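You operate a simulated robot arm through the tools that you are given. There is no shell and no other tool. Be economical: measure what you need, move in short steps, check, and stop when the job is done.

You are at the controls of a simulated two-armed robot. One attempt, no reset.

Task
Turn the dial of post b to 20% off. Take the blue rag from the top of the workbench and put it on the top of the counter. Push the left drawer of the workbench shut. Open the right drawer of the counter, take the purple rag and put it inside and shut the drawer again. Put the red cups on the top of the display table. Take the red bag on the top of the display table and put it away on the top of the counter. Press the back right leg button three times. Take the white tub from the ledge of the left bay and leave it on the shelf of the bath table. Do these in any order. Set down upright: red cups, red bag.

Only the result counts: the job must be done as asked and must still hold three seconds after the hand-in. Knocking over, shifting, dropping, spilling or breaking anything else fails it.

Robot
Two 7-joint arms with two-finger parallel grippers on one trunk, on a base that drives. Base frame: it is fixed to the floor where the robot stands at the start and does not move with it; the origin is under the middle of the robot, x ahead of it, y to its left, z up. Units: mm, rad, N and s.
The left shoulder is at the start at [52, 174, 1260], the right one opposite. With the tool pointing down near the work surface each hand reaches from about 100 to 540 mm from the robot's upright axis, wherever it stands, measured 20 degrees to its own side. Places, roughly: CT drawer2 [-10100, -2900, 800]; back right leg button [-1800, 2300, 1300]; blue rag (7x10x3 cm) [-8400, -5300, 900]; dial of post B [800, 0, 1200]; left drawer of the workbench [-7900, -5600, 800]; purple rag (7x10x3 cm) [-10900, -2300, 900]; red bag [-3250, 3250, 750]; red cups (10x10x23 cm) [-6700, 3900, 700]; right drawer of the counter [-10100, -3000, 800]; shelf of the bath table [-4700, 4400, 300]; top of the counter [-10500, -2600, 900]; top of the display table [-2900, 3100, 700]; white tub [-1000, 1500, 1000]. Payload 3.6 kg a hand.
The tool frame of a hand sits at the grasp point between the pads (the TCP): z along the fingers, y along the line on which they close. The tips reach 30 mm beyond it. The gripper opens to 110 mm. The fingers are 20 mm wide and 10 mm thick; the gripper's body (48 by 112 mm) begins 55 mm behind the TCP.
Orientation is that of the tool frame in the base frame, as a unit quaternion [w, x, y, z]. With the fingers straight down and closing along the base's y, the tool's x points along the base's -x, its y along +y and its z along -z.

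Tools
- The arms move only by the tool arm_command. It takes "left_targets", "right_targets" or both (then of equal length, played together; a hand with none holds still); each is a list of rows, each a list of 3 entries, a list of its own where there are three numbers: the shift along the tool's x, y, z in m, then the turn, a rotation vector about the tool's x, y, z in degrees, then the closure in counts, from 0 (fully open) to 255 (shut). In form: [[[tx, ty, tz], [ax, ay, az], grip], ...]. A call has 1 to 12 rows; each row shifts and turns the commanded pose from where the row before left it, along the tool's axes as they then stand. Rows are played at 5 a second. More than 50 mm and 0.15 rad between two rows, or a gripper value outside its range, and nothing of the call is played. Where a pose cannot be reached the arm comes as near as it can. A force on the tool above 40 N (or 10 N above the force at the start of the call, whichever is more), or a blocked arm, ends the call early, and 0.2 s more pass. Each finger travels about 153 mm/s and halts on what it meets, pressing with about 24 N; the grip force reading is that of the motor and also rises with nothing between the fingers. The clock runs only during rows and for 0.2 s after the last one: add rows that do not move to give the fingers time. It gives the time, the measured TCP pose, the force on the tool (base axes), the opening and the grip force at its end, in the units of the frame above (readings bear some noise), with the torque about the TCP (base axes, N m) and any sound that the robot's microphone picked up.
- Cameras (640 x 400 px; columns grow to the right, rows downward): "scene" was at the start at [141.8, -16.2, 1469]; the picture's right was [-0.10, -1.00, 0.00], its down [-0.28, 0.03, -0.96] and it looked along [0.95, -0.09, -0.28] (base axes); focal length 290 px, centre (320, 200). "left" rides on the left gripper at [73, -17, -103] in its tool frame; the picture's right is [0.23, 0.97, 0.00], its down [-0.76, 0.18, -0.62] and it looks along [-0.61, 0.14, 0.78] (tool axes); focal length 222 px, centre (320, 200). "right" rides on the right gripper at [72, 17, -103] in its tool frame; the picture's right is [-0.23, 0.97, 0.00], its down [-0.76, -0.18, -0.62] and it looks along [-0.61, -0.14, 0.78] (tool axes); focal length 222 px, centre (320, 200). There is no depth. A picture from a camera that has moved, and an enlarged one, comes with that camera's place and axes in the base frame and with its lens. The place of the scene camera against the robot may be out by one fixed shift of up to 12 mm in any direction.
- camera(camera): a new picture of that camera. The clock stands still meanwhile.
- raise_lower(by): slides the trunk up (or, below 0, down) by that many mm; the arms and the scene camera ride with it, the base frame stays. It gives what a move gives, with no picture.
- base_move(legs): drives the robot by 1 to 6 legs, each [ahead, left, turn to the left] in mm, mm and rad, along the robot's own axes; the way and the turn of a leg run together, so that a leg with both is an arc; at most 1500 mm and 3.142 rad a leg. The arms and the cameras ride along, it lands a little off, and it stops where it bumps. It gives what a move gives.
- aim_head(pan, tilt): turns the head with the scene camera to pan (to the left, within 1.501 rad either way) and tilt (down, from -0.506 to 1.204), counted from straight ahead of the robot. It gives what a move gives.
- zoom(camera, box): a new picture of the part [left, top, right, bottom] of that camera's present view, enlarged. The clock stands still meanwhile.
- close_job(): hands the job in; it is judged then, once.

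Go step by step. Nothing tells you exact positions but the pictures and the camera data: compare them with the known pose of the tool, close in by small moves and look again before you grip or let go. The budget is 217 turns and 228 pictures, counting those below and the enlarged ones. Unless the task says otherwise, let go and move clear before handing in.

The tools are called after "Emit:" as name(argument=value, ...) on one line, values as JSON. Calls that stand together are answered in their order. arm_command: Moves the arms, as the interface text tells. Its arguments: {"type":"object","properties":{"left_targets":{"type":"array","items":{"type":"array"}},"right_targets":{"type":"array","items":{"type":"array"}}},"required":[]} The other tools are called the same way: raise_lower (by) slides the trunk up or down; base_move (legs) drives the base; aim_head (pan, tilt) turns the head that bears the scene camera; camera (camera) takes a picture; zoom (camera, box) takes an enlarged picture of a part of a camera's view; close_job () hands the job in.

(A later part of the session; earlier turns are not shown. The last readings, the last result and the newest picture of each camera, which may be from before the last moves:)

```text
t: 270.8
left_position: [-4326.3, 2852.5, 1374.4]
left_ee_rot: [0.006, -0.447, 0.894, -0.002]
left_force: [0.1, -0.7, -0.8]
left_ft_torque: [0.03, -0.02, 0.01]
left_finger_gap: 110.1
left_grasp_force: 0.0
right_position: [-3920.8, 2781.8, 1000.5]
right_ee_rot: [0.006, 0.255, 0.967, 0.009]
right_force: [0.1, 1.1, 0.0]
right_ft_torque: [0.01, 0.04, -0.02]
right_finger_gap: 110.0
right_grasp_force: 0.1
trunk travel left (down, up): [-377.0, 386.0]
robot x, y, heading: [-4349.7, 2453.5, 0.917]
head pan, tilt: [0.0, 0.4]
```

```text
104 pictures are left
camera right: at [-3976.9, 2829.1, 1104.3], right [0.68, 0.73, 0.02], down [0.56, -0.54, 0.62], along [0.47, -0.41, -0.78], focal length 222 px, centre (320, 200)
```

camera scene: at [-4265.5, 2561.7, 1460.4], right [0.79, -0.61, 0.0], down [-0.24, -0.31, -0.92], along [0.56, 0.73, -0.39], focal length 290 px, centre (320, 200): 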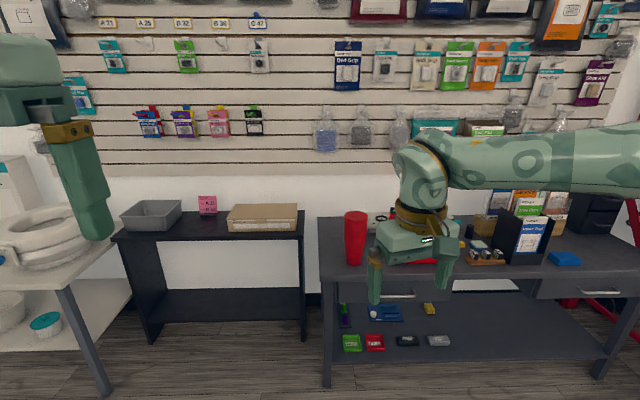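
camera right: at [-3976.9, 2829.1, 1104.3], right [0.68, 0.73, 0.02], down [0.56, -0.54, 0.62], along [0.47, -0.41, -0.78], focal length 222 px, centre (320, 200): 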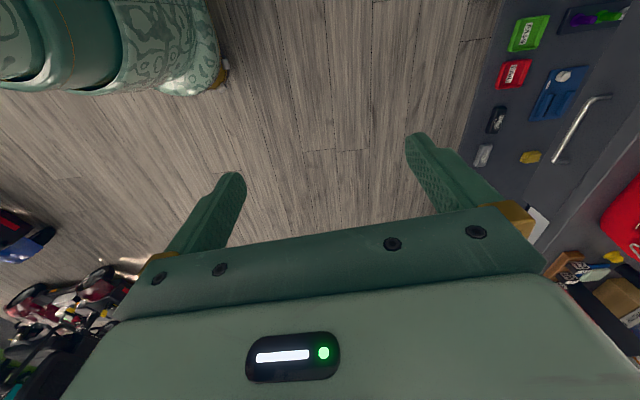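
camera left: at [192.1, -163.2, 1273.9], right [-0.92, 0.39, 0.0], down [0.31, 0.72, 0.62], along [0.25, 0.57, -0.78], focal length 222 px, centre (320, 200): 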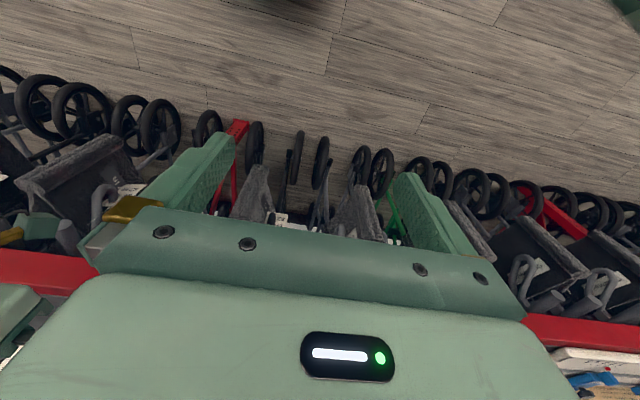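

Now closing along the table's depth. I trim the yaw 6°, and drive: right 291, ahead 650; then check.

Emit:
arm_command(right_targets=[[[0, 0, 0], [0, 0, 6.3], 0], [[0, 0, 0], [0, 0, 0], 0]])

Emit:
base_move(legs=[[0, -291, 0], [650, 0, 0]])

Emit:
camera(camera="right")

Emit:
camera(camera="scene")

```text
t: 271.4
left_position: [-4326.4, 2853.2, 1374.9]
left_ee_rot: [0.006, -0.448, 0.894, -0.002]
left_force: [-0.8, 0.9, 0.0]
left_ft_torque: [0.0, 0.01, 0.0]
left_finger_gap: 109.8
left_grasp_force: 0.1
right_position: [-3920.1, 2781.3, 1000.9]
right_ee_rot: [0.005, 0.308, 0.951, 0.007]
right_force: [0.3, -0.1, 0.9]
right_ft_torque: [-0.01, 0.03, 0.0]
right_finger_gap: 110.2
right_grasp_force: 0.0
trunk travel left (down, up): [-377.0, 386.0]
robot x, y, heading: [-4344.9, 2459.1, 0.918]
head pan, tilt: [0.0, 0.4]
```

```text
t: 276.6
left_position: [-3708.9, 3188.5, 1374.0]
left_ee_rot: [0.006, -0.451, 0.892, -0.002]
left_force: [-0.3, 0.4, 0.4]
left_ft_torque: [-0.02, 0.04, -0.02]
left_finger_gap: 110.0
left_grasp_force: 0.1
right_position: [-3301.9, 3120.7, 1001.8]
right_ee_rot: [0.006, 0.302, 0.953, 0.009]
right_force: [0.1, -0.1, 0.2]
right_ft_torque: [-0.01, 0.0, -0.01]
right_finger_gap: 109.9
right_grasp_force: 0.0
trunk travel left (down, up): [-377.0, 386.0]
robot x, y, heading: [-3726.5, 2793.5, 0.923]
head pan, tilt: [0.0, 0.4]
```

```text
103 pictures are left
camera right: at [-3353.1, 3173.6, 1104.5], right [0.75, 0.66, 0.02], down [0.51, -0.59, 0.62], along [0.43, -0.45, -0.78], focal length 222 px, centre (320, 200)
```

right: 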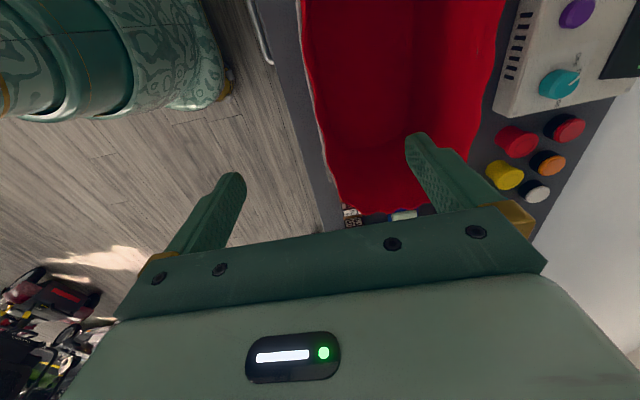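

```text
102 pictures are left
camera scene: at [-3645.1, 2898.2, 1460.4], right [0.8, -0.6, 0.0], down [-0.23, -0.31, -0.92], along [0.55, 0.74, -0.39], focal length 290 px, centre (320, 200)
```

scene: 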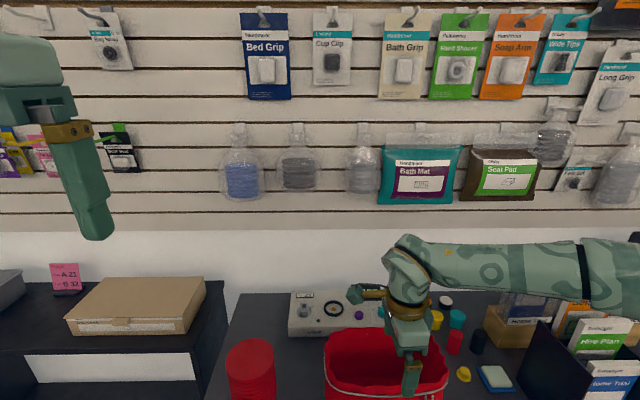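

The hand axis is right over the front rim, ~20 mm right of the bag's middle. I shift left 20, lower 60 mm and look.

Emit:
base_move(legs=[[0, 20, 0]])

Emit:
arm_command(right_targets=[[[0, 0, 0.02], [0, 0, 0], 0], [[0, 0, 0.02], [0, 0, 0], 0], [[0, 0, 0.02], [0, 0, 0], 0], [[0, 0, 0], [0, 0, 0], 0]])

Emit:
camera(camera="right")

```text
t: 277.4
left_position: [-3724.9, 3199.5, 1375.1]
left_ee_rot: [0.006, -0.452, 0.892, -0.002]
left_force: [-0.2, -0.6, -0.4]
left_ft_torque: [0.02, 0.01, -0.06]
left_finger_gap: 109.9
left_grasp_force: 0.1
right_position: [-3317.6, 3131.9, 1001.5]
right_ee_rot: [0.005, 0.303, 0.953, 0.009]
right_force: [-0.1, 0.0, -0.7]
right_ft_torque: [0.04, -0.03, -0.01]
right_finger_gap: 109.9
right_grasp_force: 0.1
trunk travel left (down, up): [-377.0, 386.0]
robot x, y, heading: [-3747.0, 2800.4, 0.928]
head pan, tilt: [0.0, 0.4]
```

```text
t: 278.4
left_position: [-3725.0, 3200.7, 1374.0]
left_ee_rot: [0.006, -0.452, 0.892, -0.001]
left_force: [0.8, 0.1, 0.0]
left_ft_torque: [-0.03, 0.0, -0.01]
left_finger_gap: 109.9
left_grasp_force: 0.1
right_position: [-3317.2, 3133.5, 940.6]
right_ee_rot: [0.006, 0.302, 0.953, 0.01]
right_force: [-0.3, 0.7, -0.9]
right_ft_torque: [0.02, 0.02, 0.01]
right_finger_gap: 110.2
right_grasp_force: 0.0
trunk travel left (down, up): [-377.0, 386.0]
robot x, y, heading: [-3746.4, 2802.8, 0.927]
head pan, tilt: [0.0, 0.4]
```

```text
101 pictures are left
camera right: at [-3368.4, 3186.1, 1045.1], right [0.75, 0.66, 0.02], down [0.51, -0.59, 0.62], along [0.43, -0.45, -0.78], focal length 222 px, centre (320, 200)
```

right: 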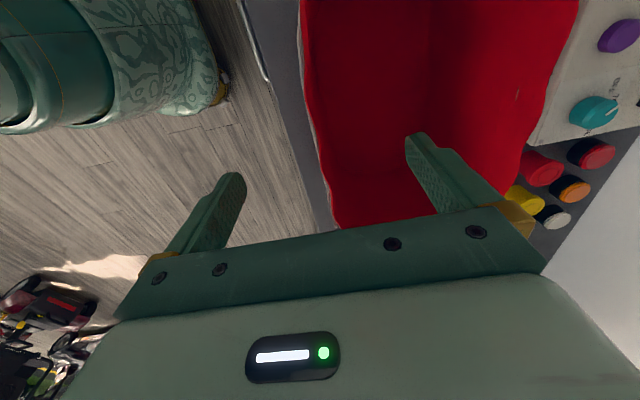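

Aligned with the front rim. I lower 75 mm straddling the wall and look.

Emit:
arm_command(right_targets=[[[0, 0, 0.02], [0, 0, 0], 0], [[0, 0, 0.02], [0, 0, 0], 0], [[0, 0, 0.02], [0, 0, 0], 0], [[0, 0, 0.015], [0, 0, 0], 0], [[0, 0, 0], [0, 0, 0], 0]])

Emit:
camera(camera="right")

Emit:
zoom(camera="scene", box=[300, 280, 480, 400])

```text
t: 279.6
left_position: [-3725.4, 3199.5, 1375.0]
left_ee_rot: [0.006, -0.452, 0.892, -0.002]
left_force: [0.4, -0.1, -0.4]
left_ft_torque: [0.0, -0.01, 0.0]
left_finger_gap: 110.1
left_grasp_force: 0.1
right_position: [-3316.2, 3135.6, 863.7]
right_ee_rot: [0.005, 0.302, 0.953, 0.01]
right_force: [0.7, -0.4, 0.4]
right_ft_torque: [-0.02, 0.03, -0.01]
right_finger_gap: 110.3
right_grasp_force: 0.1
trunk travel left (down, up): [-377.0, 386.0]
robot x, y, heading: [-3743.5, 2797.0, 0.926]
head pan, tilt: [0.0, 0.4]
```

```text
100 pictures are left
camera right: at [-3366.9, 3187.8, 968.8], right [0.75, 0.66, 0.02], down [0.51, -0.59, 0.62], along [0.43, -0.45, -0.78], focal length 222 px, centre (320, 200)
```

right: 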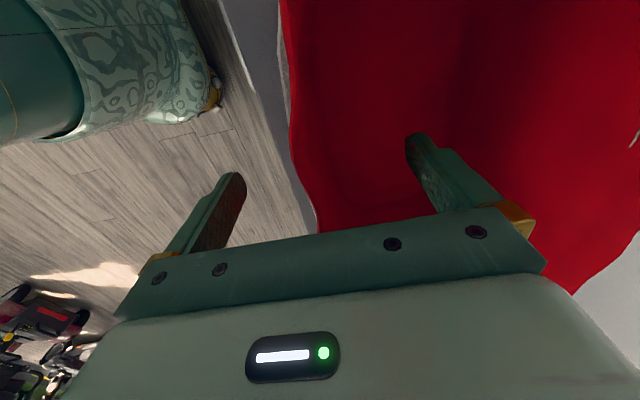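

```text
3.33 times, centred on (390, 340) of scene
camera zoom: at [-3661.4, 2909.7, 1460.5], right [0.8, -0.6, 0.0], down [-0.23, -0.31, -0.92], along [0.55, 0.74, -0.39], focal length 966 px, centre (87, -267)
```

zoom: 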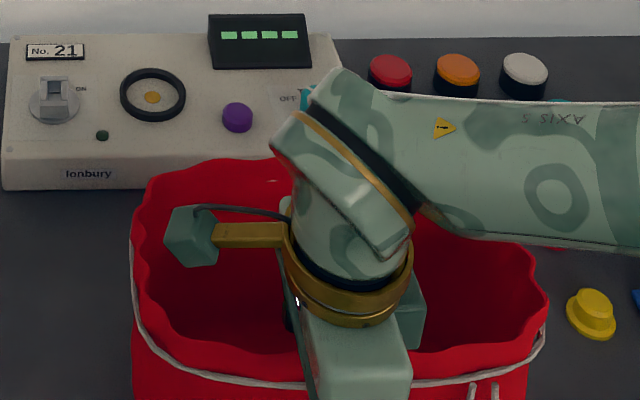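

The wall is between the fingers. Close.

Emit:
arm_command(right_targets=[[[0, -0.004, 0], [0, 0, 0], 60], [[0, 0, 0], [0, 0, 0], 120], [[0, 0, 0], [0, 0, 0], 180], [[0, 0, 0], [0, 0, 0], 255], [[0, 0, 0], [0, 0, 0], 255], [[0, 0, 0], [0, 0, 0], 255]])

Emit:
arm_command(right_targets=[[[0, 0, -0.015], [0, 0, 0], 255], [[0, 0, -0.015], [0, 0, 0], 255], [[0, 0, 0], [0, 0, 0], 255]])

Emit:
camera(camera="right")

Emit:
camera(camera="scene")

```text
t: 281.0
left_position: [-3724.8, 3200.2, 1374.3]
left_ee_rot: [0.006, -0.451, 0.892, -0.002]
left_force: [-0.4, -0.2, 0.3]
left_ft_torque: [-0.02, 0.0, -0.01]
left_finger_gap: 110.0
left_grasp_force: 0.1
right_position: [-3318.0, 3132.2, 866.4]
right_ee_rot: [0.005, 0.303, 0.953, 0.01]
right_force: [1.3, 2.4, 8.5]
right_ft_torque: [1.29, -0.83, 0.06]
right_finger_gap: 4.9
right_grasp_force: 24.2
trunk travel left (down, up): [-377.0, 386.0]
robot x, y, heading: [-3744.8, 2800.7, 0.927]
head pan, tilt: [0.0, 0.4]
```

```text
t: 281.8
left_position: [-3723.5, 3199.7, 1374.2]
left_ee_rot: [0.005, -0.452, 0.892, -0.001]
left_force: [-0.3, -0.2, 0.9]
left_ft_torque: [0.01, -0.01, -0.02]
left_finger_gap: 110.0
left_grasp_force: 0.2
right_position: [-3317.8, 3131.3, 895.3]
right_ee_rot: [0.005, 0.304, 0.953, 0.008]
right_force: [-0.5, 0.3, -0.6]
right_ft_torque: [-0.06, 0.06, 0.03]
right_finger_gap: 3.5
right_grasp_force: 23.7
trunk travel left (down, up): [-377.0, 386.0]
robot x, y, heading: [-3747.3, 2799.8, 0.929]
head pan, tilt: [0.0, 0.4]
```

```text
98 pictures are left
camera right: at [-3369.7, 3184.5, 998.8], right [0.75, 0.66, 0.02], down [0.51, -0.59, 0.62], along [0.43, -0.46, -0.78], focal length 222 px, centre (320, 200)
```

right: 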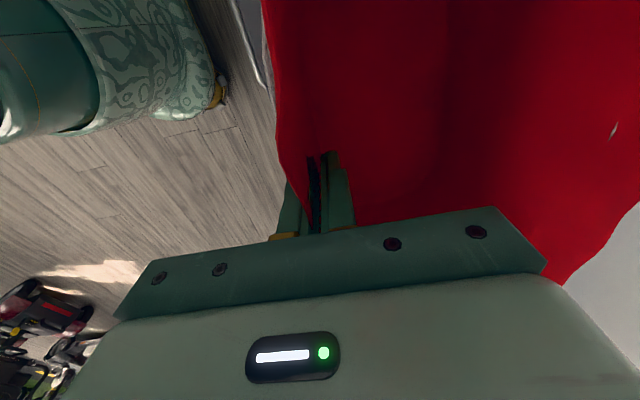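

```text
97 pictures are left
camera scene: at [-3661.0, 2910.0, 1460.3], right [0.8, -0.6, 0.0], down [-0.23, -0.31, -0.92], along [0.55, 0.74, -0.39], focal length 290 px, centre (320, 200)
```

scene: 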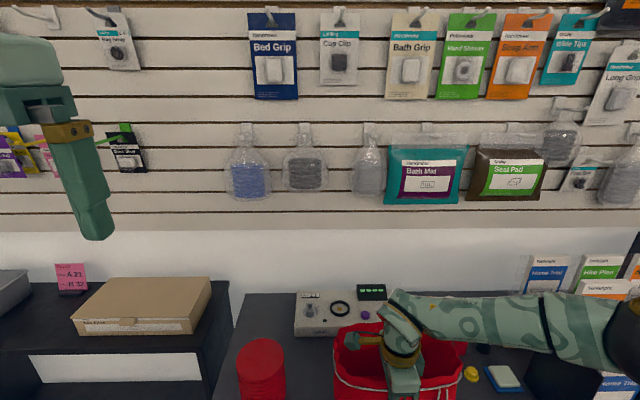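

Gripping 3.5 mm of fabric, but force is near zero; I lift 40 mm more and see whether the bag follows.

Emit:
arm_command(right_targets=[[[0, 0, -0.02], [0, 0, 0], 255], [[0, 0, -0.02], [0, 0, 0], 255], [[0, 0, 0], [0, 0, 0], 255]])

Emit:
zoom(camera="scene", box=[280, 240, 500, 400])

```text
t: 282.6
left_position: [-3725.2, 3200.6, 1374.1]
left_ee_rot: [0.006, -0.452, 0.892, -0.002]
left_force: [-0.4, 0.0, 0.2]
left_ft_torque: [0.01, 0.0, 0.0]
left_finger_gap: 109.6
left_grasp_force: 0.0
right_position: [-3318.8, 3130.7, 935.4]
right_ee_rot: [0.005, 0.303, 0.953, 0.009]
right_force: [-0.8, -0.2, -0.9]
right_ft_torque: [-0.06, 0.04, -0.01]
right_finger_gap: 3.7
right_grasp_force: 24.2
trunk travel left (down, up): [-377.0, 386.0]
robot x, y, heading: [-3743.1, 2804.1, 0.924]
head pan, tilt: [0.0, 0.4]
```

```text
2.50 times, centred on (390, 320) of scene
camera zoom: at [-3661.1, 2910.0, 1460.4], right [0.8, -0.6, 0.0], down [-0.23, -0.31, -0.92], along [0.55, 0.74, -0.39], focal length 724 px, centre (145, -100)
```

zoom: 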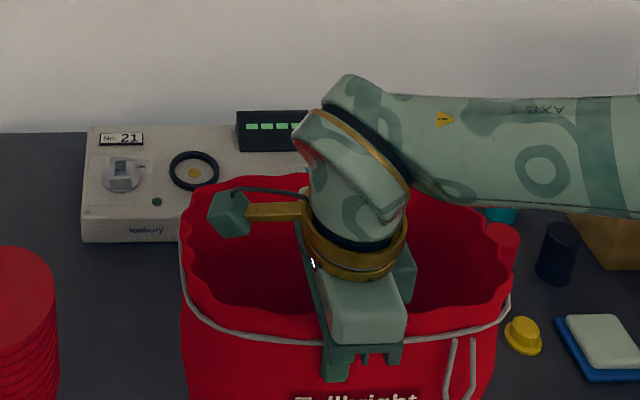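

The bag follows — it's just light. I lift a little more, back away from the table, turn around toward the other end of the shop and look.

Emit:
arm_command(right_targets=[[[0, 0, -0.02], [0, 0, 0], 255], [[0, 0, -0.02], [0, 0, 0], 255], [[0, 0, -0.02], [0, 0, 0], 255], [[0, 0, 0], [0, 0, 0], 255]])

Emit:
base_move(legs=[[-600, 0, 0], [0, 0, 3.1]])

Emit:
aim_head(pan=0, tilt=0.15)

Emit:
camera(camera="scene")

```text
t: 283.6
left_position: [-3724.3, 3198.7, 1374.0]
left_ee_rot: [0.006, -0.452, 0.892, -0.001]
left_force: [0.6, 0.2, 0.3]
left_ft_torque: [0.01, -0.06, -0.04]
left_finger_gap: 110.0
left_grasp_force: 0.1
right_position: [-3320.4, 3130.8, 994.9]
right_ee_rot: [0.005, 0.304, 0.953, 0.009]
right_force: [0.7, -0.5, -1.3]
right_ft_torque: [-0.05, 0.08, -0.02]
right_finger_gap: 3.9
right_grasp_force: 23.9
trunk travel left (down, up): [-377.0, 386.0]
robot x, y, heading: [-3744.8, 2802.4, 0.927]
head pan, tilt: [0.0, 0.4]
```

```text
t: 294.4
left_position: [-4123.1, 1919.3, 1375.0]
left_ee_rot: [-0.002, 0.891, 0.454, -0.006]
left_force: [0.5, -0.3, -0.7]
left_ft_torque: [-0.02, -0.02, 0.01]
left_finger_gap: 110.1
left_grasp_force: 0.0
right_position: [-4527.5, 1987.7, 994.4]
right_ee_rot: [0.009, 0.954, -0.301, -0.006]
right_force: [0.0, -0.2, -1.4]
right_ft_torque: [0.04, -0.05, 0.01]
right_finger_gap: 3.6
right_grasp_force: 24.3
trunk travel left (down, up): [-377.0, 386.0]
robot x, y, heading: [-4105.3, 2316.7, -2.212]
head pan, tilt: [0.0, 0.4]
```

```text
t: 295.1
left_position: [-4123.5, 1919.5, 1374.5]
left_ee_rot: [-0.002, 0.891, 0.453, -0.007]
left_force: [-0.2, 0.3, -0.6]
left_ft_torque: [-0.01, -0.03, 0.0]
left_finger_gap: 109.9
left_grasp_force: 0.0
right_position: [-4528.0, 1986.3, 994.7]
right_ee_rot: [0.009, 0.954, -0.301, -0.006]
right_force: [-1.3, -0.5, -1.6]
right_ft_torque: [0.03, -0.08, 0.06]
right_finger_gap: 3.8
right_grasp_force: 24.4
trunk travel left (down, up): [-377.0, 386.0]
robot x, y, heading: [-4106.5, 2320.4, -2.209]
head pan, tilt: [0.0, 0.15]
```

```text
95 pictures are left
camera scene: at [-4193.9, 2194.9, 1483.6], right [-0.8, 0.6, 0.0], down [0.09, 0.12, -0.99], along [-0.59, -0.79, -0.15], focal length 290 px, centre (320, 200)
```

scene: 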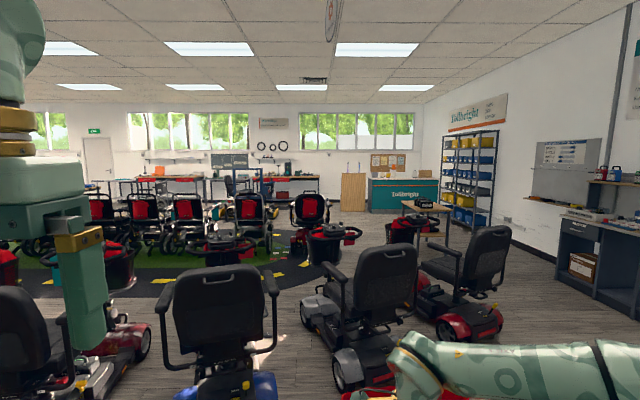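

The teal counter is at the far end; a gap leads past the last scooter on the right. I slide right ~1850 and look down it.

Emit:
base_move(legs=[[0, -1000, 0], [0, -850, 0]])

Emit:
aim_head(pan=0, tilt=0.3)

Emit:
camera(camera="scene")

```text
t: 304.5
left_position: [-5620.3, 3030.7, 1374.9]
left_ee_rot: [-0.002, 0.894, 0.448, -0.006]
left_force: [0.4, 0.1, 0.0]
left_ft_torque: [0.02, -0.05, 0.01]
left_finger_gap: 110.0
left_grasp_force: 0.0
right_position: [-6022.7, 3105.3, 995.5]
right_ee_rot: [0.009, 0.952, -0.305, -0.006]
right_force: [0.8, 0.1, -1.9]
right_ft_torque: [0.06, -0.11, 0.02]
right_finger_gap: 4.0
right_grasp_force: 24.0
trunk travel left (down, up): [-377.0, 386.0]
robot x, y, heading: [-5595.7, 3428.7, -2.216]
head pan, tilt: [0.0, 0.15]
```

```text
t: 305.2
left_position: [-5620.5, 3032.8, 1374.2]
left_ee_rot: [-0.002, 0.893, 0.45, -0.006]
left_force: [0.2, -0.5, 0.2]
left_ft_torque: [0.0, -0.01, -0.01]
left_finger_gap: 110.0
left_grasp_force: 0.0
right_position: [-6022.9, 3104.3, 994.4]
right_ee_rot: [0.009, 0.952, -0.306, -0.006]
right_force: [0.2, 0.2, -0.7]
right_ft_torque: [0.04, -0.08, -0.02]
right_finger_gap: 3.8
right_grasp_force: 23.9
trunk travel left (down, up): [-377.0, 386.0]
robot x, y, heading: [-5597.1, 3431.1, -2.219]
head pan, tilt: [0.0, 0.3]
```

```text
94 pictures are left
camera scene: at [-5686.9, 3307.7, 1469.7], right [-0.8, 0.61, 0.0], down [0.18, 0.24, -0.96], along [-0.58, -0.76, -0.3], focal length 290 px, centre (320, 200)
```

scene: 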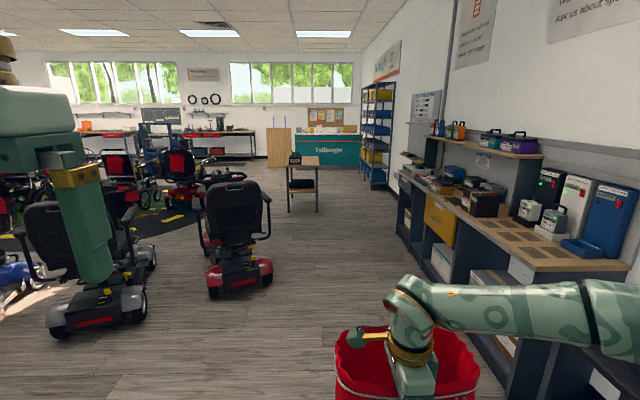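

Clear aisle ahead; I shift right 440 to its middle, drive 3 m and look again.

Emit:
base_move(legs=[[0, -440, 0], [1500, 0, 0], [1500, 0, 0]])

Emit:
camera(camera="scene")

```text
t: 322.1
left_position: [-7828.4, 899.0, 1374.0]
left_ee_rot: [-0.003, 0.895, 0.446, -0.006]
left_force: [0.4, -0.6, 0.4]
left_ft_torque: [0.0, -0.05, 0.0]
left_finger_gap: 109.9
left_grasp_force: 0.0
right_position: [-8231.2, 973.7, 996.4]
right_ee_rot: [0.009, 0.951, -0.31, -0.005]
right_force: [-0.5, -0.6, -0.3]
right_ft_torque: [0.05, -0.04, 0.03]
right_finger_gap: 4.0
right_grasp_force: 23.9
trunk travel left (down, up): [-377.0, 386.0]
robot x, y, heading: [-7802.9, 1292.8, -2.227]
head pan, tilt: [0.0, 0.3]
```

```text
93 pictures are left
camera scene: at [-7894.3, 1175.4, 1469.7], right [-0.79, 0.61, 0.0], down [0.18, 0.23, -0.96], along [-0.58, -0.76, -0.3], focal length 290 px, centre (320, 200)
```

scene: 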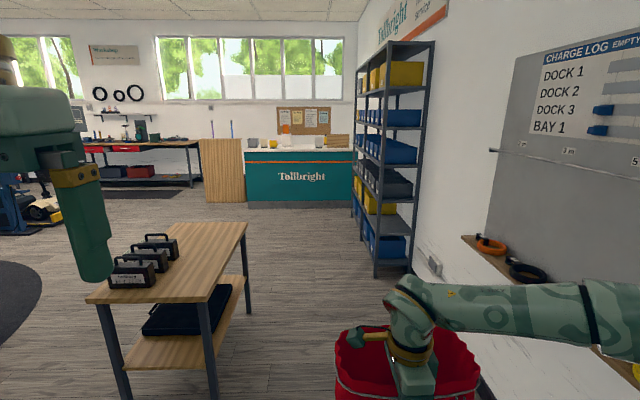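

The counter is ahead; its drawers are likely on the staff side. I zoom to see access and its top.

Emit:
zoom(camera="scene", box=[80, 80, 360, 220])

```text
2.29 times, centred on (220, 150) of scene
camera zoom: at [-7894.3, 1175.4, 1469.7], right [-0.79, 0.61, 0.0], down [0.18, 0.23, -0.96], along [-0.58, -0.76, -0.3], focal length 662 px, centre (549, 314)
```

zoom: 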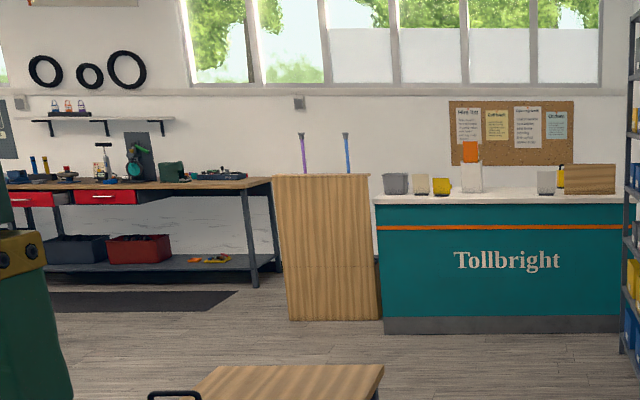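

Counter front ≈ n −8080 in my wall frame, with free top space in the middle. I go on 2.6 m through the gap (table left, shelf rack right), slightly left.

Emit:
base_move(legs=[[0, 60, 0.012], [1400, 0, 0], [1250, 0, 0]])

Emit:
camera(camera="scene")

```text
t: 335.5
left_position: [-9363.3, -1249.7, 1373.4]
left_ee_rot: [-0.002, 0.889, 0.459, -0.006]
left_force: [-0.4, -1.2, -0.4]
left_ft_torque: [0.02, 0.01, 0.0]
left_finger_gap: 110.2
left_grasp_force: 0.1
right_position: [-9767.2, -1186.0, 994.1]
right_ee_rot: [0.01, 0.955, -0.296, -0.005]
right_force: [0.3, -0.1, -1.8]
right_ft_torque: [0.09, -0.06, 0.02]
right_finger_gap: 3.4
right_grasp_force: 23.9
trunk travel left (down, up): [-377.0, 386.0]
robot x, y, heading: [-9348.5, -849.3, -2.199]
head pan, tilt: [0.0, 0.3]
```

```text
91 pictures are left
camera scene: at [-9437.4, -976.0, 1469.6], right [-0.81, 0.59, 0.0], down [0.17, 0.24, -0.95], along [-0.56, -0.77, -0.3], focal length 290 px, centre (320, 200)
```

scene: 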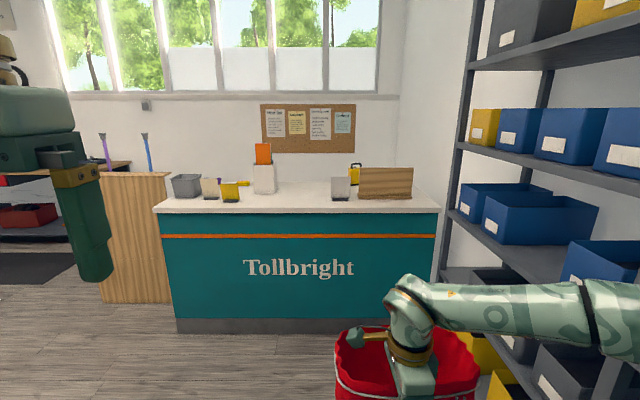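

Emit:
zoom(camera="scene", box=[140, 130, 450, 260])

```text
2.06 times, centred on (295, 195) of scene
camera zoom: at [-9437.4, -976.0, 1469.6], right [-0.81, 0.59, 0.0], down [0.17, 0.24, -0.95], along [-0.56, -0.77, -0.3], focal length 598 px, centre (372, 210)
```

zoom: 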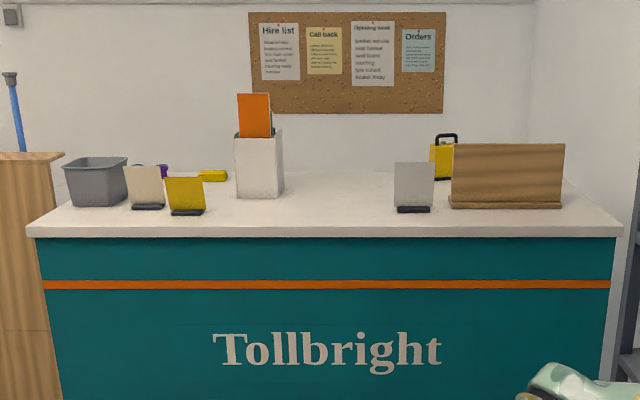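

The free middle of the counter top is s≈6600–7030, top z≈895. I raise 125 mm, shift left 267 and drive 1050 ahead, then check before going over it.

Emit:
raise_lower(by=140)

Emit:
base_move(legs=[[0, 267, -0.015], [1050, 0, 0]])

Emit:
aim_head(pan=0, tilt=0.55)

Emit:
camera(camera="scene")

Emit:
camera(camera="right")

```text
t: 337.2
left_position: [-9363.3, -1250.0, 1514.0]
left_ee_rot: [-0.002, 0.889, 0.458, -0.006]
left_force: [0.3, -0.4, 0.3]
left_ft_torque: [-0.01, -0.01, -0.03]
left_finger_gap: 110.0
left_grasp_force: 0.1
right_position: [-9768.8, -1186.0, 1134.8]
right_ee_rot: [0.01, 0.955, -0.296, -0.005]
right_force: [0.1, -0.1, -1.2]
right_ft_torque: [0.06, -0.06, 0.02]
right_finger_gap: 3.8
right_grasp_force: 24.0
trunk travel left (down, up): [-517.0, 246.0]
robot x, y, heading: [-9348.2, -851.7, -2.198]
head pan, tilt: [0.0, 0.3]
```

```text
t: 344.0
left_position: [-9761.0, -2242.5, 1514.1]
left_ee_rot: [-0.002, 0.887, 0.461, -0.006]
left_force: [0.3, 0.4, -0.1]
left_ft_torque: [0.0, 0.01, 0.01]
left_finger_gap: 110.0
left_grasp_force: 0.1
right_position: [-10165.0, -2181.7, 1133.3]
right_ee_rot: [0.009, 0.956, -0.292, -0.006]
right_force: [-0.2, 0.2, -0.6]
right_ft_torque: [0.06, -0.05, 0.0]
right_finger_gap: 3.9
right_grasp_force: 24.4
trunk travel left (down, up): [-517.0, 246.0]
robot x, y, heading: [-9746.3, -1843.2, -2.191]
head pan, tilt: [0.0, 0.3]
```

```text
t: 344.8
left_position: [-9759.9, -2243.0, 1514.8]
left_ee_rot: [-0.002, 0.887, 0.461, -0.006]
left_force: [-0.2, 1.1, 0.1]
left_ft_torque: [0.0, 0.02, -0.01]
left_finger_gap: 109.9
left_grasp_force: 0.1
right_position: [-10167.4, -2182.5, 1135.3]
right_ee_rot: [0.009, 0.956, -0.294, -0.005]
right_force: [0.0, 0.6, -2.5]
right_ft_torque: [0.05, -0.09, -0.01]
right_finger_gap: 3.8
right_grasp_force: 23.9
trunk travel left (down, up): [-517.0, 246.0]
robot x, y, heading: [-9746.1, -1845.3, -2.195]
head pan, tilt: [0.0, 0.55]
```

```text
89 pictures are left
camera scene: at [-9816.6, -1942.4, 1587.8], right [-0.81, 0.58, 0.0], down [0.31, 0.42, -0.85], along [-0.5, -0.69, -0.52], focal length 290 px, centre (320, 200)
```

scene: 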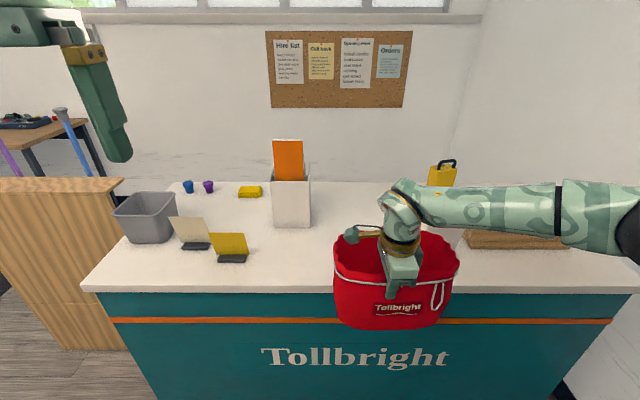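

```text
88 pictures are left
camera right: at [-10113.7, -2236.6, 1238.3], right [-0.73, -0.68, 0.02], down [-0.52, 0.58, 0.62], along [-0.44, 0.45, -0.78], focal length 222 px, centre (320, 200)
```

right: 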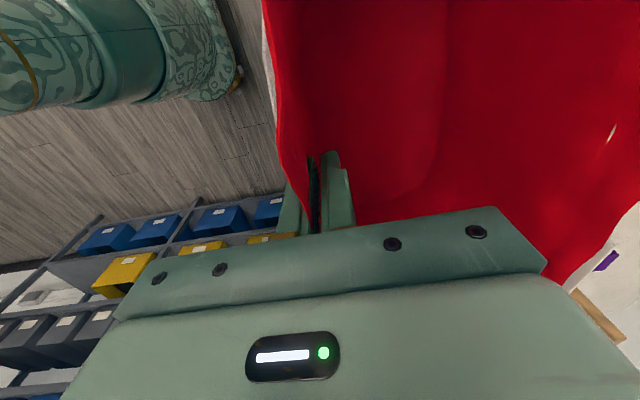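

Good alignment; the bag is level and clear. Forward 300 over the counter, then check.

Emit:
base_move(legs=[[300, 0, 0]])

Emit:
camera(camera="scene")

```text
t: 346.8
left_position: [-9937.7, -2484.4, 1515.2]
left_ee_rot: [-0.002, 0.889, 0.459, -0.007]
left_force: [-0.3, -0.5, -0.6]
left_ft_torque: [-0.02, 0.01, 0.02]
left_finger_gap: 110.1
left_grasp_force: 0.1
right_position: [-10343.1, -2420.6, 1134.5]
right_ee_rot: [0.009, 0.955, -0.296, -0.005]
right_force: [-0.4, -0.2, -1.5]
right_ft_torque: [0.06, -0.06, 0.03]
right_finger_gap: 3.6
right_grasp_force: 23.8
trunk travel left (down, up): [-517.0, 246.0]
robot x, y, heading: [-9921.1, -2084.0, -2.204]
head pan, tilt: [0.0, 0.55]
```

```text
87 pictures are left
camera scene: at [-9991.7, -2182.9, 1587.8], right [-0.81, 0.59, 0.0], down [0.31, 0.42, -0.85], along [-0.5, -0.69, -0.52], focal length 290 px, centre (320, 200)
```

scene: 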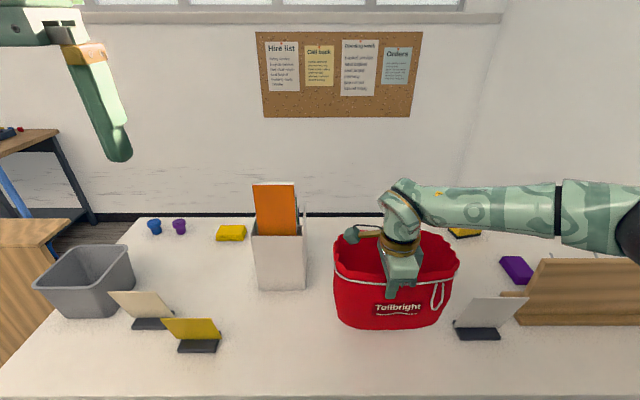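

Gaps of 45–70 mm on both sides. I lower the bag.

Emit:
arm_command(right_targets=[[[0, 0, 0.015], [0, 0, 0], 255], [[0, 0, 0.015], [0, 0, 0], 255], [[0, 0, 0.01], [0, 0, 0], 255], [[0, 0, 0], [0, 0, 0], 255]])

Emit:
arm_command(right_targets=[[[0, 0, 0.008], [0, 0, 0], 255], [[0, 0, 0.008], [0, 0, 0], 255], [[0, 0, 0], [0, 0, 0], 255]])

Emit:
camera(camera="scene")

```text
t: 347.8
left_position: [-9936.6, -2482.4, 1515.9]
left_ee_rot: [-0.001, 0.888, 0.459, -0.007]
left_force: [0.5, -0.1, -0.2]
left_ft_torque: [0.03, 0.03, 0.01]
left_finger_gap: 109.9
left_grasp_force: 0.0
right_position: [-10343.3, -2420.6, 1094.8]
right_ee_rot: [0.009, 0.955, -0.296, -0.005]
right_force: [0.5, 0.4, -1.2]
right_ft_torque: [0.05, -0.08, 0.04]
right_finger_gap: 3.7
right_grasp_force: 24.6
trunk travel left (down, up): [-517.0, 246.0]
robot x, y, heading: [-9921.5, -2084.4, -2.203]
head pan, tilt: [0.0, 0.55]
```

```text
t: 348.6
left_position: [-9936.6, -2484.5, 1516.0]
left_ee_rot: [-0.001, 0.889, 0.459, -0.007]
left_force: [0.4, 0.7, 0.3]
left_ft_torque: [-0.04, -0.01, 0.01]
left_finger_gap: 110.4
left_grasp_force: 0.1
right_position: [-10343.4, -2422.4, 1077.0]
right_ee_rot: [0.009, 0.955, -0.295, -0.005]
right_force: [0.4, 0.4, -0.9]
right_ft_torque: [0.06, -0.03, 0.01]
right_finger_gap: 3.9
right_grasp_force: 23.4
trunk travel left (down, up): [-517.0, 246.0]
robot x, y, heading: [-9922.4, -2087.2, -2.205]
head pan, tilt: [0.0, 0.55]
```

```text
86 pictures are left
camera scene: at [-9991.6, -2182.8, 1587.7], right [-0.81, 0.59, 0.0], down [0.31, 0.42, -0.85], along [-0.5, -0.69, -0.52], focal length 290 px, centre (320, 200)
```

scene: 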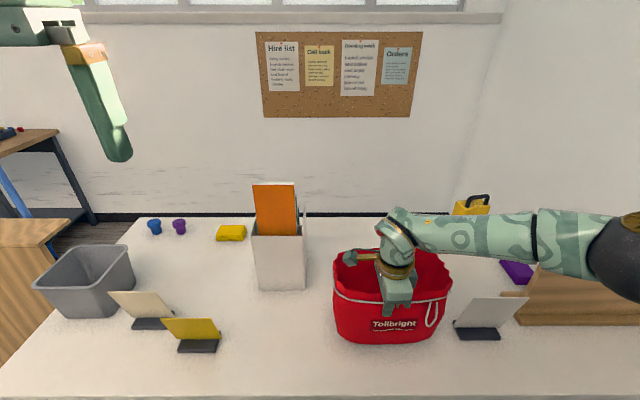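

Still hanging. Continue in small steps until it bears.

Emit:
arm_command(right_targets=[[[0, 0, 0.006], [0, 0, 0], 255], [[0, 0, 0], [0, 0, 0], 255]])

Emit:
arm_command(right_targets=[[[0, 0, 0.006], [0, 0, 0], 255], [[0, 0, 0], [0, 0, 0], 255]])

Emit:
arm_command(right_targets=[[[0, 0, 0.005], [0, 0, 0], 255], [[0, 0, 0], [0, 0, 0], 255]])

```text
t: 349.2
left_position: [-9937.9, -2483.0, 1515.0]
left_ee_rot: [-0.001, 0.889, 0.458, -0.007]
left_force: [-0.3, -0.2, -0.4]
left_ft_torque: [0.01, 0.0, 0.0]
left_finger_gap: 110.1
left_grasp_force: 0.1
right_position: [-10344.2, -2422.3, 1071.1]
right_ee_rot: [0.009, 0.955, -0.295, -0.006]
right_force: [0.2, 0.0, -1.5]
right_ft_torque: [0.04, -0.07, 0.02]
right_finger_gap: 3.6
right_grasp_force: 23.5
trunk travel left (down, up): [-517.0, 246.0]
robot x, y, heading: [-9923.5, -2084.9, -2.202]
head pan, tilt: [0.0, 0.55]
```

```text
t: 349.8
left_position: [-9935.6, -2482.6, 1516.0]
left_ee_rot: [-0.001, 0.888, 0.459, -0.007]
left_force: [0.0, 0.1, -0.4]
left_ft_torque: [-0.04, 0.02, 0.0]
left_finger_gap: 110.0
left_grasp_force: 0.1
right_position: [-10343.1, -2422.3, 1067.9]
right_ee_rot: [0.011, 0.955, -0.296, -0.006]
right_force: [1.2, 3.7, 14.4]
right_ft_torque: [-0.96, 0.85, -0.13]
right_finger_gap: 4.1
right_grasp_force: 23.5
trunk travel left (down, up): [-517.0, 246.0]
robot x, y, heading: [-9925.1, -2086.5, -2.201]
head pan, tilt: [0.0, 0.55]
```

```text
t: 350.4
left_position: [-9933.8, -2482.0, 1515.2]
left_ee_rot: [-0.001, 0.888, 0.459, -0.009]
left_force: [0.1, 0.1, -0.2]
left_ft_torque: [0.04, 0.0, -0.02]
left_finger_gap: 110.0
left_grasp_force: 0.1
right_position: [-10341.0, -2419.5, 1063.9]
right_ee_rot: [0.011, 0.955, -0.295, -0.006]
right_force: [6.5, 8.7, 27.0]
right_ft_torque: [-1.41, 0.76, -0.07]
right_finger_gap: 5.1
right_grasp_force: 24.4
trunk travel left (down, up): [-517.0, 246.0]
robot x, y, heading: [-9924.0, -2088.3, -2.199]
head pan, tilt: [0.0, 0.55]
```

Bearing on the counter. I ease up 3 mm, open partway and withdraw upward.

Emit:
arm_command(right_targets=[[[0, 0, -0.004], [0, 0, 0], 255], [[0, 0, 0], [0, 0, 0], 220], [[0, 0, 0], [0, 0, 0], 170], [[0, 0, 0], [0, 0, 0], 150], [[0, 0, -0.02], [0, 0, 0], 150], [[0, 0, -0.03], [0, 0, 0], 150], [[0, 0, -0.03], [0, 0, 0], 150], [[0, 0, -0.03], [0, 0, 0], 150], [[0, 0, -0.03], [0, 0, 0], 150], [[0, 0, 0], [0, 0, 0], 150]])

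Emit:
camera(camera="scene")

```text
t: 352.6
left_position: [-9937.9, -2483.9, 1514.9]
left_ee_rot: [-0.003, 0.889, 0.459, -0.006]
left_force: [0.7, -0.7, 0.3]
left_ft_torque: [-0.03, 0.03, -0.01]
left_finger_gap: 110.0
left_grasp_force: 0.0
right_position: [-10340.5, -2420.4, 1207.5]
right_ee_rot: [0.01, 0.955, -0.295, -0.007]
right_force: [1.0, 0.2, 0.4]
right_ft_torque: [-0.03, -0.03, 0.02]
right_finger_gap: 45.2
right_grasp_force: 0.0
trunk travel left (down, up): [-517.0, 246.0]
robot x, y, heading: [-9923.9, -2082.1, -2.202]
head pan, tilt: [0.0, 0.55]
```

```text
85 pictures are left
camera scene: at [-9991.8, -2182.9, 1587.7], right [-0.81, 0.59, 0.0], down [0.31, 0.42, -0.85], along [-0.5, -0.69, -0.52], focal length 290 px, centre (320, 200)
```

scene: 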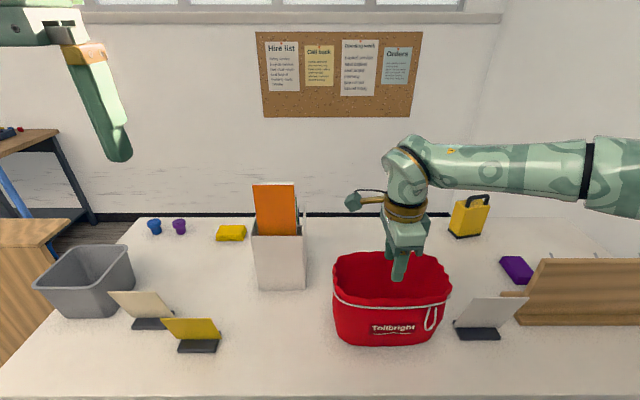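

The bag stands upright on the counter. The drawers should be on the staff side, so I back off, move left past the wooden panel and look for the way behind.

Emit:
base_move(legs=[[-450, 0, -0.01], [0, 1400, 0]])

Emit:
aim_head(pan=0.1, tilt=0.45)

Emit:
camera(camera="scene")

```text
t: 362.1
left_position: [-8518.7, -2976.3, 1514.4]
left_ee_rot: [-0.003, 0.89, 0.455, -0.006]
left_force: [0.4, 1.0, 0.2]
left_ft_torque: [-0.02, 0.0, 0.01]
left_finger_gap: 110.1
left_grasp_force: 0.0
right_position: [-8920.6, -2910.6, 1207.2]
right_ee_rot: [0.01, 0.954, -0.299, -0.006]
right_force: [-0.5, -0.1, -0.2]
right_ft_torque: [0.0, 0.02, 0.0]
right_finger_gap: 45.3
right_grasp_force: 0.1
trunk travel left (down, up): [-517.0, 246.0]
robot x, y, heading: [-8501.3, -2574.1, -2.204]
head pan, tilt: [0.0, 0.55]
```

```text
t: 362.8
left_position: [-8518.3, -2974.5, 1515.1]
left_ee_rot: [-0.001, 0.891, 0.455, -0.006]
left_force: [-0.1, -0.1, -0.3]
left_ft_torque: [-0.01, -0.03, 0.01]
left_finger_gap: 110.1
left_grasp_force: 0.1
right_position: [-8921.4, -2909.4, 1206.5]
right_ee_rot: [0.009, 0.954, -0.298, -0.005]
right_force: [-0.2, -0.1, 0.6]
right_ft_torque: [-0.01, 0.0, 0.04]
right_finger_gap: 45.2
right_grasp_force: 0.0
trunk travel left (down, up): [-517.0, 246.0]
robot x, y, heading: [-8501.2, -2577.3, -2.209]
head pan, tilt: [0.099, 0.45]
```

```text
84 pictures are left
camera scene: at [-8564.2, -2680.7, 1596.8], right [-0.86, 0.51, 0.0], down [0.22, 0.37, -0.9], along [-0.46, -0.77, -0.44], focal length 290 px, centre (320, 200)
```

scene: 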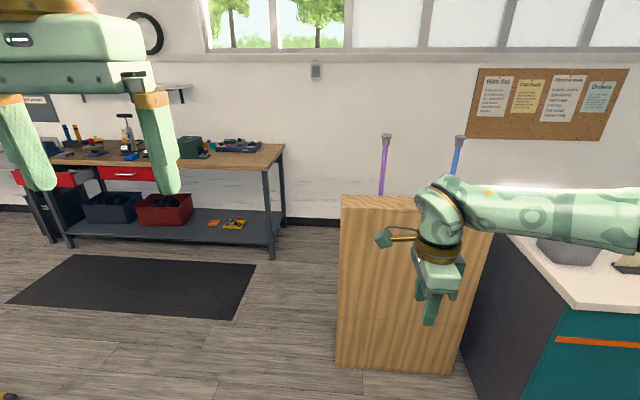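

The passage runs between the panel (left edge s≈5226) and the workbench. I tuck the right hand back, and drive through it, then turn round behind the counter.

Emit:
arm_command(right_targets=[[[0, -0.03, 0], [0, 0, 0], 150], [[0, -0.03, 0], [0, 0, 0], 150], [[0, -0.03, 0], [0, 0, 0], 150], [[0, -0.03, 0], [0, 0, 0], 150], [[0, -0.03, 0], [0, 0, 0], 150], [[0, 0, 0], [0, 0, 0], 150]])

Emit:
base_move(legs=[[0, 425, 0], [1300, 0, 0], [390, 0, 0]])

Emit:
aim_head(pan=-0.9, tilt=0.5)

Emit:
camera(camera="scene")

```text
t: 364.2
left_position: [-8518.3, -2975.0, 1514.3]
left_ee_rot: [-0.003, 0.89, 0.456, -0.006]
left_force: [0.3, -0.3, -0.1]
left_ft_torque: [0.01, 0.03, 0.01]
left_finger_gap: 110.0
left_grasp_force: 0.1
right_position: [-8834.9, -2788.3, 1204.6]
right_ee_rot: [0.009, 0.954, -0.299, -0.005]
right_force: [-0.1, -1.3, -0.3]
right_ft_torque: [0.02, 0.0, 0.02]
right_finger_gap: 45.3
right_grasp_force: 0.0
trunk travel left (down, up): [-517.0, 246.0]
robot x, y, heading: [-8503.8, -2578.4, -2.206]
head pan, tilt: [0.099, 0.45]
```

```text
t: 374.8
left_position: [-9206.8, -4546.0, 1515.0]
left_ee_rot: [-0.002, 0.896, 0.444, -0.007]
left_force: [0.1, 0.8, 0.0]
left_ft_torque: [-0.01, 0.02, -0.02]
left_finger_gap: 110.1
left_grasp_force: 0.1
right_position: [-9519.0, -4351.5, 1204.2]
right_ee_rot: [0.009, 0.95, -0.311, -0.005]
right_force: [-0.6, 0.5, 0.0]
right_ft_torque: [0.01, 0.01, 0.01]
right_finger_gap: 45.1
right_grasp_force: 0.1
trunk travel left (down, up): [-517.0, 246.0]
robot x, y, heading: [-9180.0, -4150.7, -2.236]
head pan, tilt: [0.099, 0.45]
```

```text
t: 376.1
left_position: [-9208.3, -4547.3, 1516.6]
left_ee_rot: [-0.001, 0.896, 0.444, -0.006]
left_force: [-0.7, 0.7, 0.3]
left_ft_torque: [-0.02, -0.02, 0.0]
left_finger_gap: 109.9
left_grasp_force: 0.1
right_position: [-9518.6, -4350.6, 1204.4]
right_ee_rot: [0.009, 0.95, -0.311, -0.006]
right_force: [-0.2, 0.2, 0.6]
right_ft_torque: [0.01, 0.03, -0.01]
right_finger_gap: 45.5
right_grasp_force: 0.0
trunk travel left (down, up): [-517.0, 246.0]
robot x, y, heading: [-9180.3, -4150.8, -2.234]
head pan, tilt: [-0.901, 0.499]
```

```text
83 pictures are left
camera scene: at [-9286.7, -4174.6, 1592.3], right [-0.01, 1.0, 0.0], down [0.48, 0.0, -0.88], along [-0.88, -0.01, -0.48], focal length 290 px, centre (320, 200)
```

scene: 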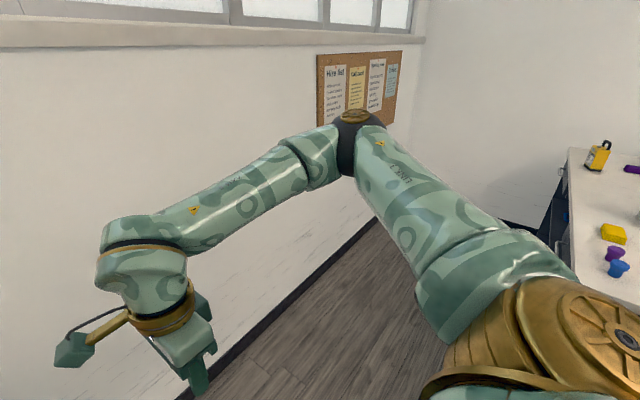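

The corridor behind is clear (counter back edge n≈−8710, wall ≈ −9970). I move in along it and turn to face the counter's back.

Emit:
base_move(legs=[[370, -100, 0.02], [0, -1400, 0]])

Emit:
base_move(legs=[[0, 0, 1.57], [0, 0, 1.57]])

Emit:
aim_head(pan=0, tilt=0.7)

Emit:
camera(camera="scene")

```text
t: 385.1
left_position: [-10618.5, -3932.0, 1515.7]
left_ee_rot: [-0.002, 0.894, 0.448, -0.006]
left_force: [0.2, 0.9, -0.2]
left_ft_torque: [0.02, -0.01, 0.02]
left_finger_gap: 109.9
left_grasp_force: 0.2
right_position: [-10932.7, -3739.2, 1204.5]
right_ee_rot: [0.009, 0.951, -0.308, -0.006]
right_force: [-0.9, -0.2, 0.1]
right_ft_torque: [-0.01, -0.02, 0.03]
right_finger_gap: 45.5
right_grasp_force: 0.1
trunk travel left (down, up): [-517.0, 246.0]
robot x, y, heading: [-10594.2, -3534.6, -2.225]
head pan, tilt: [-0.901, 0.499]
```

```text
t: 393.1
left_position: [-10570.0, -3137.3, 1514.8]
left_ee_rot: [0.007, -0.445, 0.895, -0.001]
left_force: [0.0, -0.4, -0.3]
left_ft_torque: [-0.01, 0.02, 0.01]
left_finger_gap: 110.0
left_grasp_force: 0.0
right_position: [-10255.3, -3333.5, 1204.6]
right_ee_rot: [0.006, 0.31, 0.951, 0.009]
right_force: [-0.3, -0.1, -0.6]
right_ft_torque: [0.01, 0.0, -0.01]
right_finger_gap: 45.3
right_grasp_force: 0.0
trunk travel left (down, up): [-517.0, 246.0]
robot x, y, heading: [-10593.8, -3535.6, 0.909]
head pan, tilt: [-0.901, 0.499]
```

```text
t: 394.3
left_position: [-10569.0, -3136.9, 1515.0]
left_ee_rot: [0.006, -0.446, 0.895, -0.002]
left_force: [0.8, 0.0, 0.2]
left_ft_torque: [0.01, -0.01, 0.0]
left_finger_gap: 109.8
left_grasp_force: 0.1
right_position: [-10257.2, -3334.3, 1204.6]
right_ee_rot: [0.006, 0.31, 0.951, 0.009]
right_force: [-0.1, 0.0, 0.4]
right_ft_torque: [0.0, 0.0, -0.01]
right_finger_gap: 45.1
right_grasp_force: 0.1
trunk travel left (down, up): [-517.0, 246.0]
robot x, y, heading: [-10598.0, -3534.9, 0.913]
head pan, tilt: [0.0, 0.7]
```

```text
82 pictures are left
camera scene: at [-10533.5, -3458.6, 1574.6], right [0.79, -0.61, 0.0], down [-0.4, -0.51, -0.76], along [0.47, 0.6, -0.64], focal length 290 px, centre (320, 200)
```

scene: 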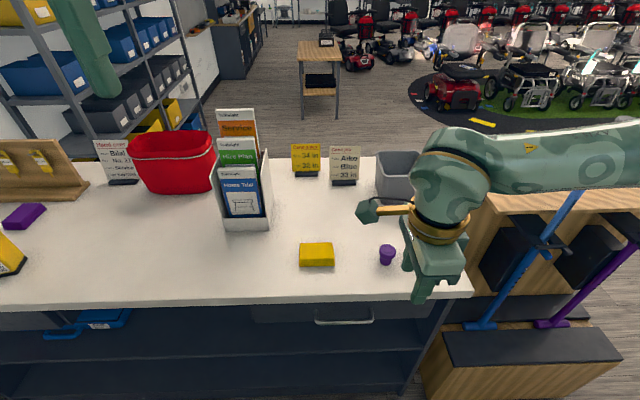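

I see the back side: the right drawer with its bar handle at ≈(−10232, −3178, 815), and the purple rag to my left on the top. I zoom on the drawer and on the rag.

Emit:
zoom(camera="scene", box=[240, 260, 440, 400])

Emit:
zoom(camera="scene", box=[0, 120, 220, 340])

```text
2.86 times, centred on (340, 330) of scene
camera zoom: at [-10533.5, -3458.6, 1574.6], right [0.79, -0.61, 0.0], down [-0.4, -0.51, -0.76], along [0.47, 0.6, -0.64], focal length 828 px, centre (263, -171)
```

zoom: 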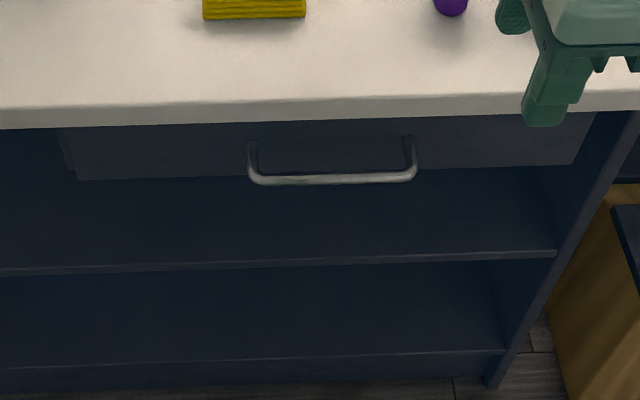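

```text
1.82 times, centred on (110, 230) of scene
camera zoom: at [-10533.5, -3458.6, 1574.6], right [0.79, -0.61, 0.0], down [-0.4, -0.51, -0.76], along [0.47, 0.6, -0.64], focal length 527 px, centre (702, 146)
```

zoom: 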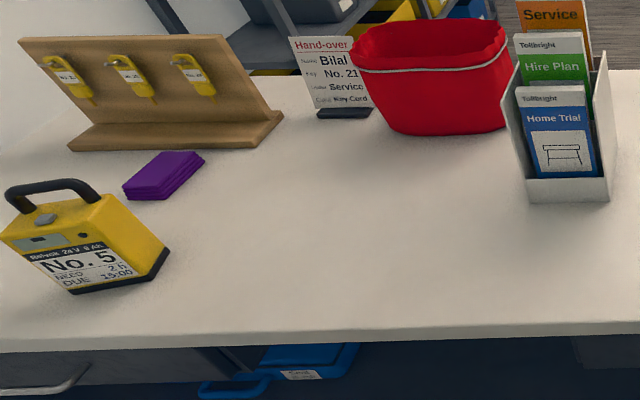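

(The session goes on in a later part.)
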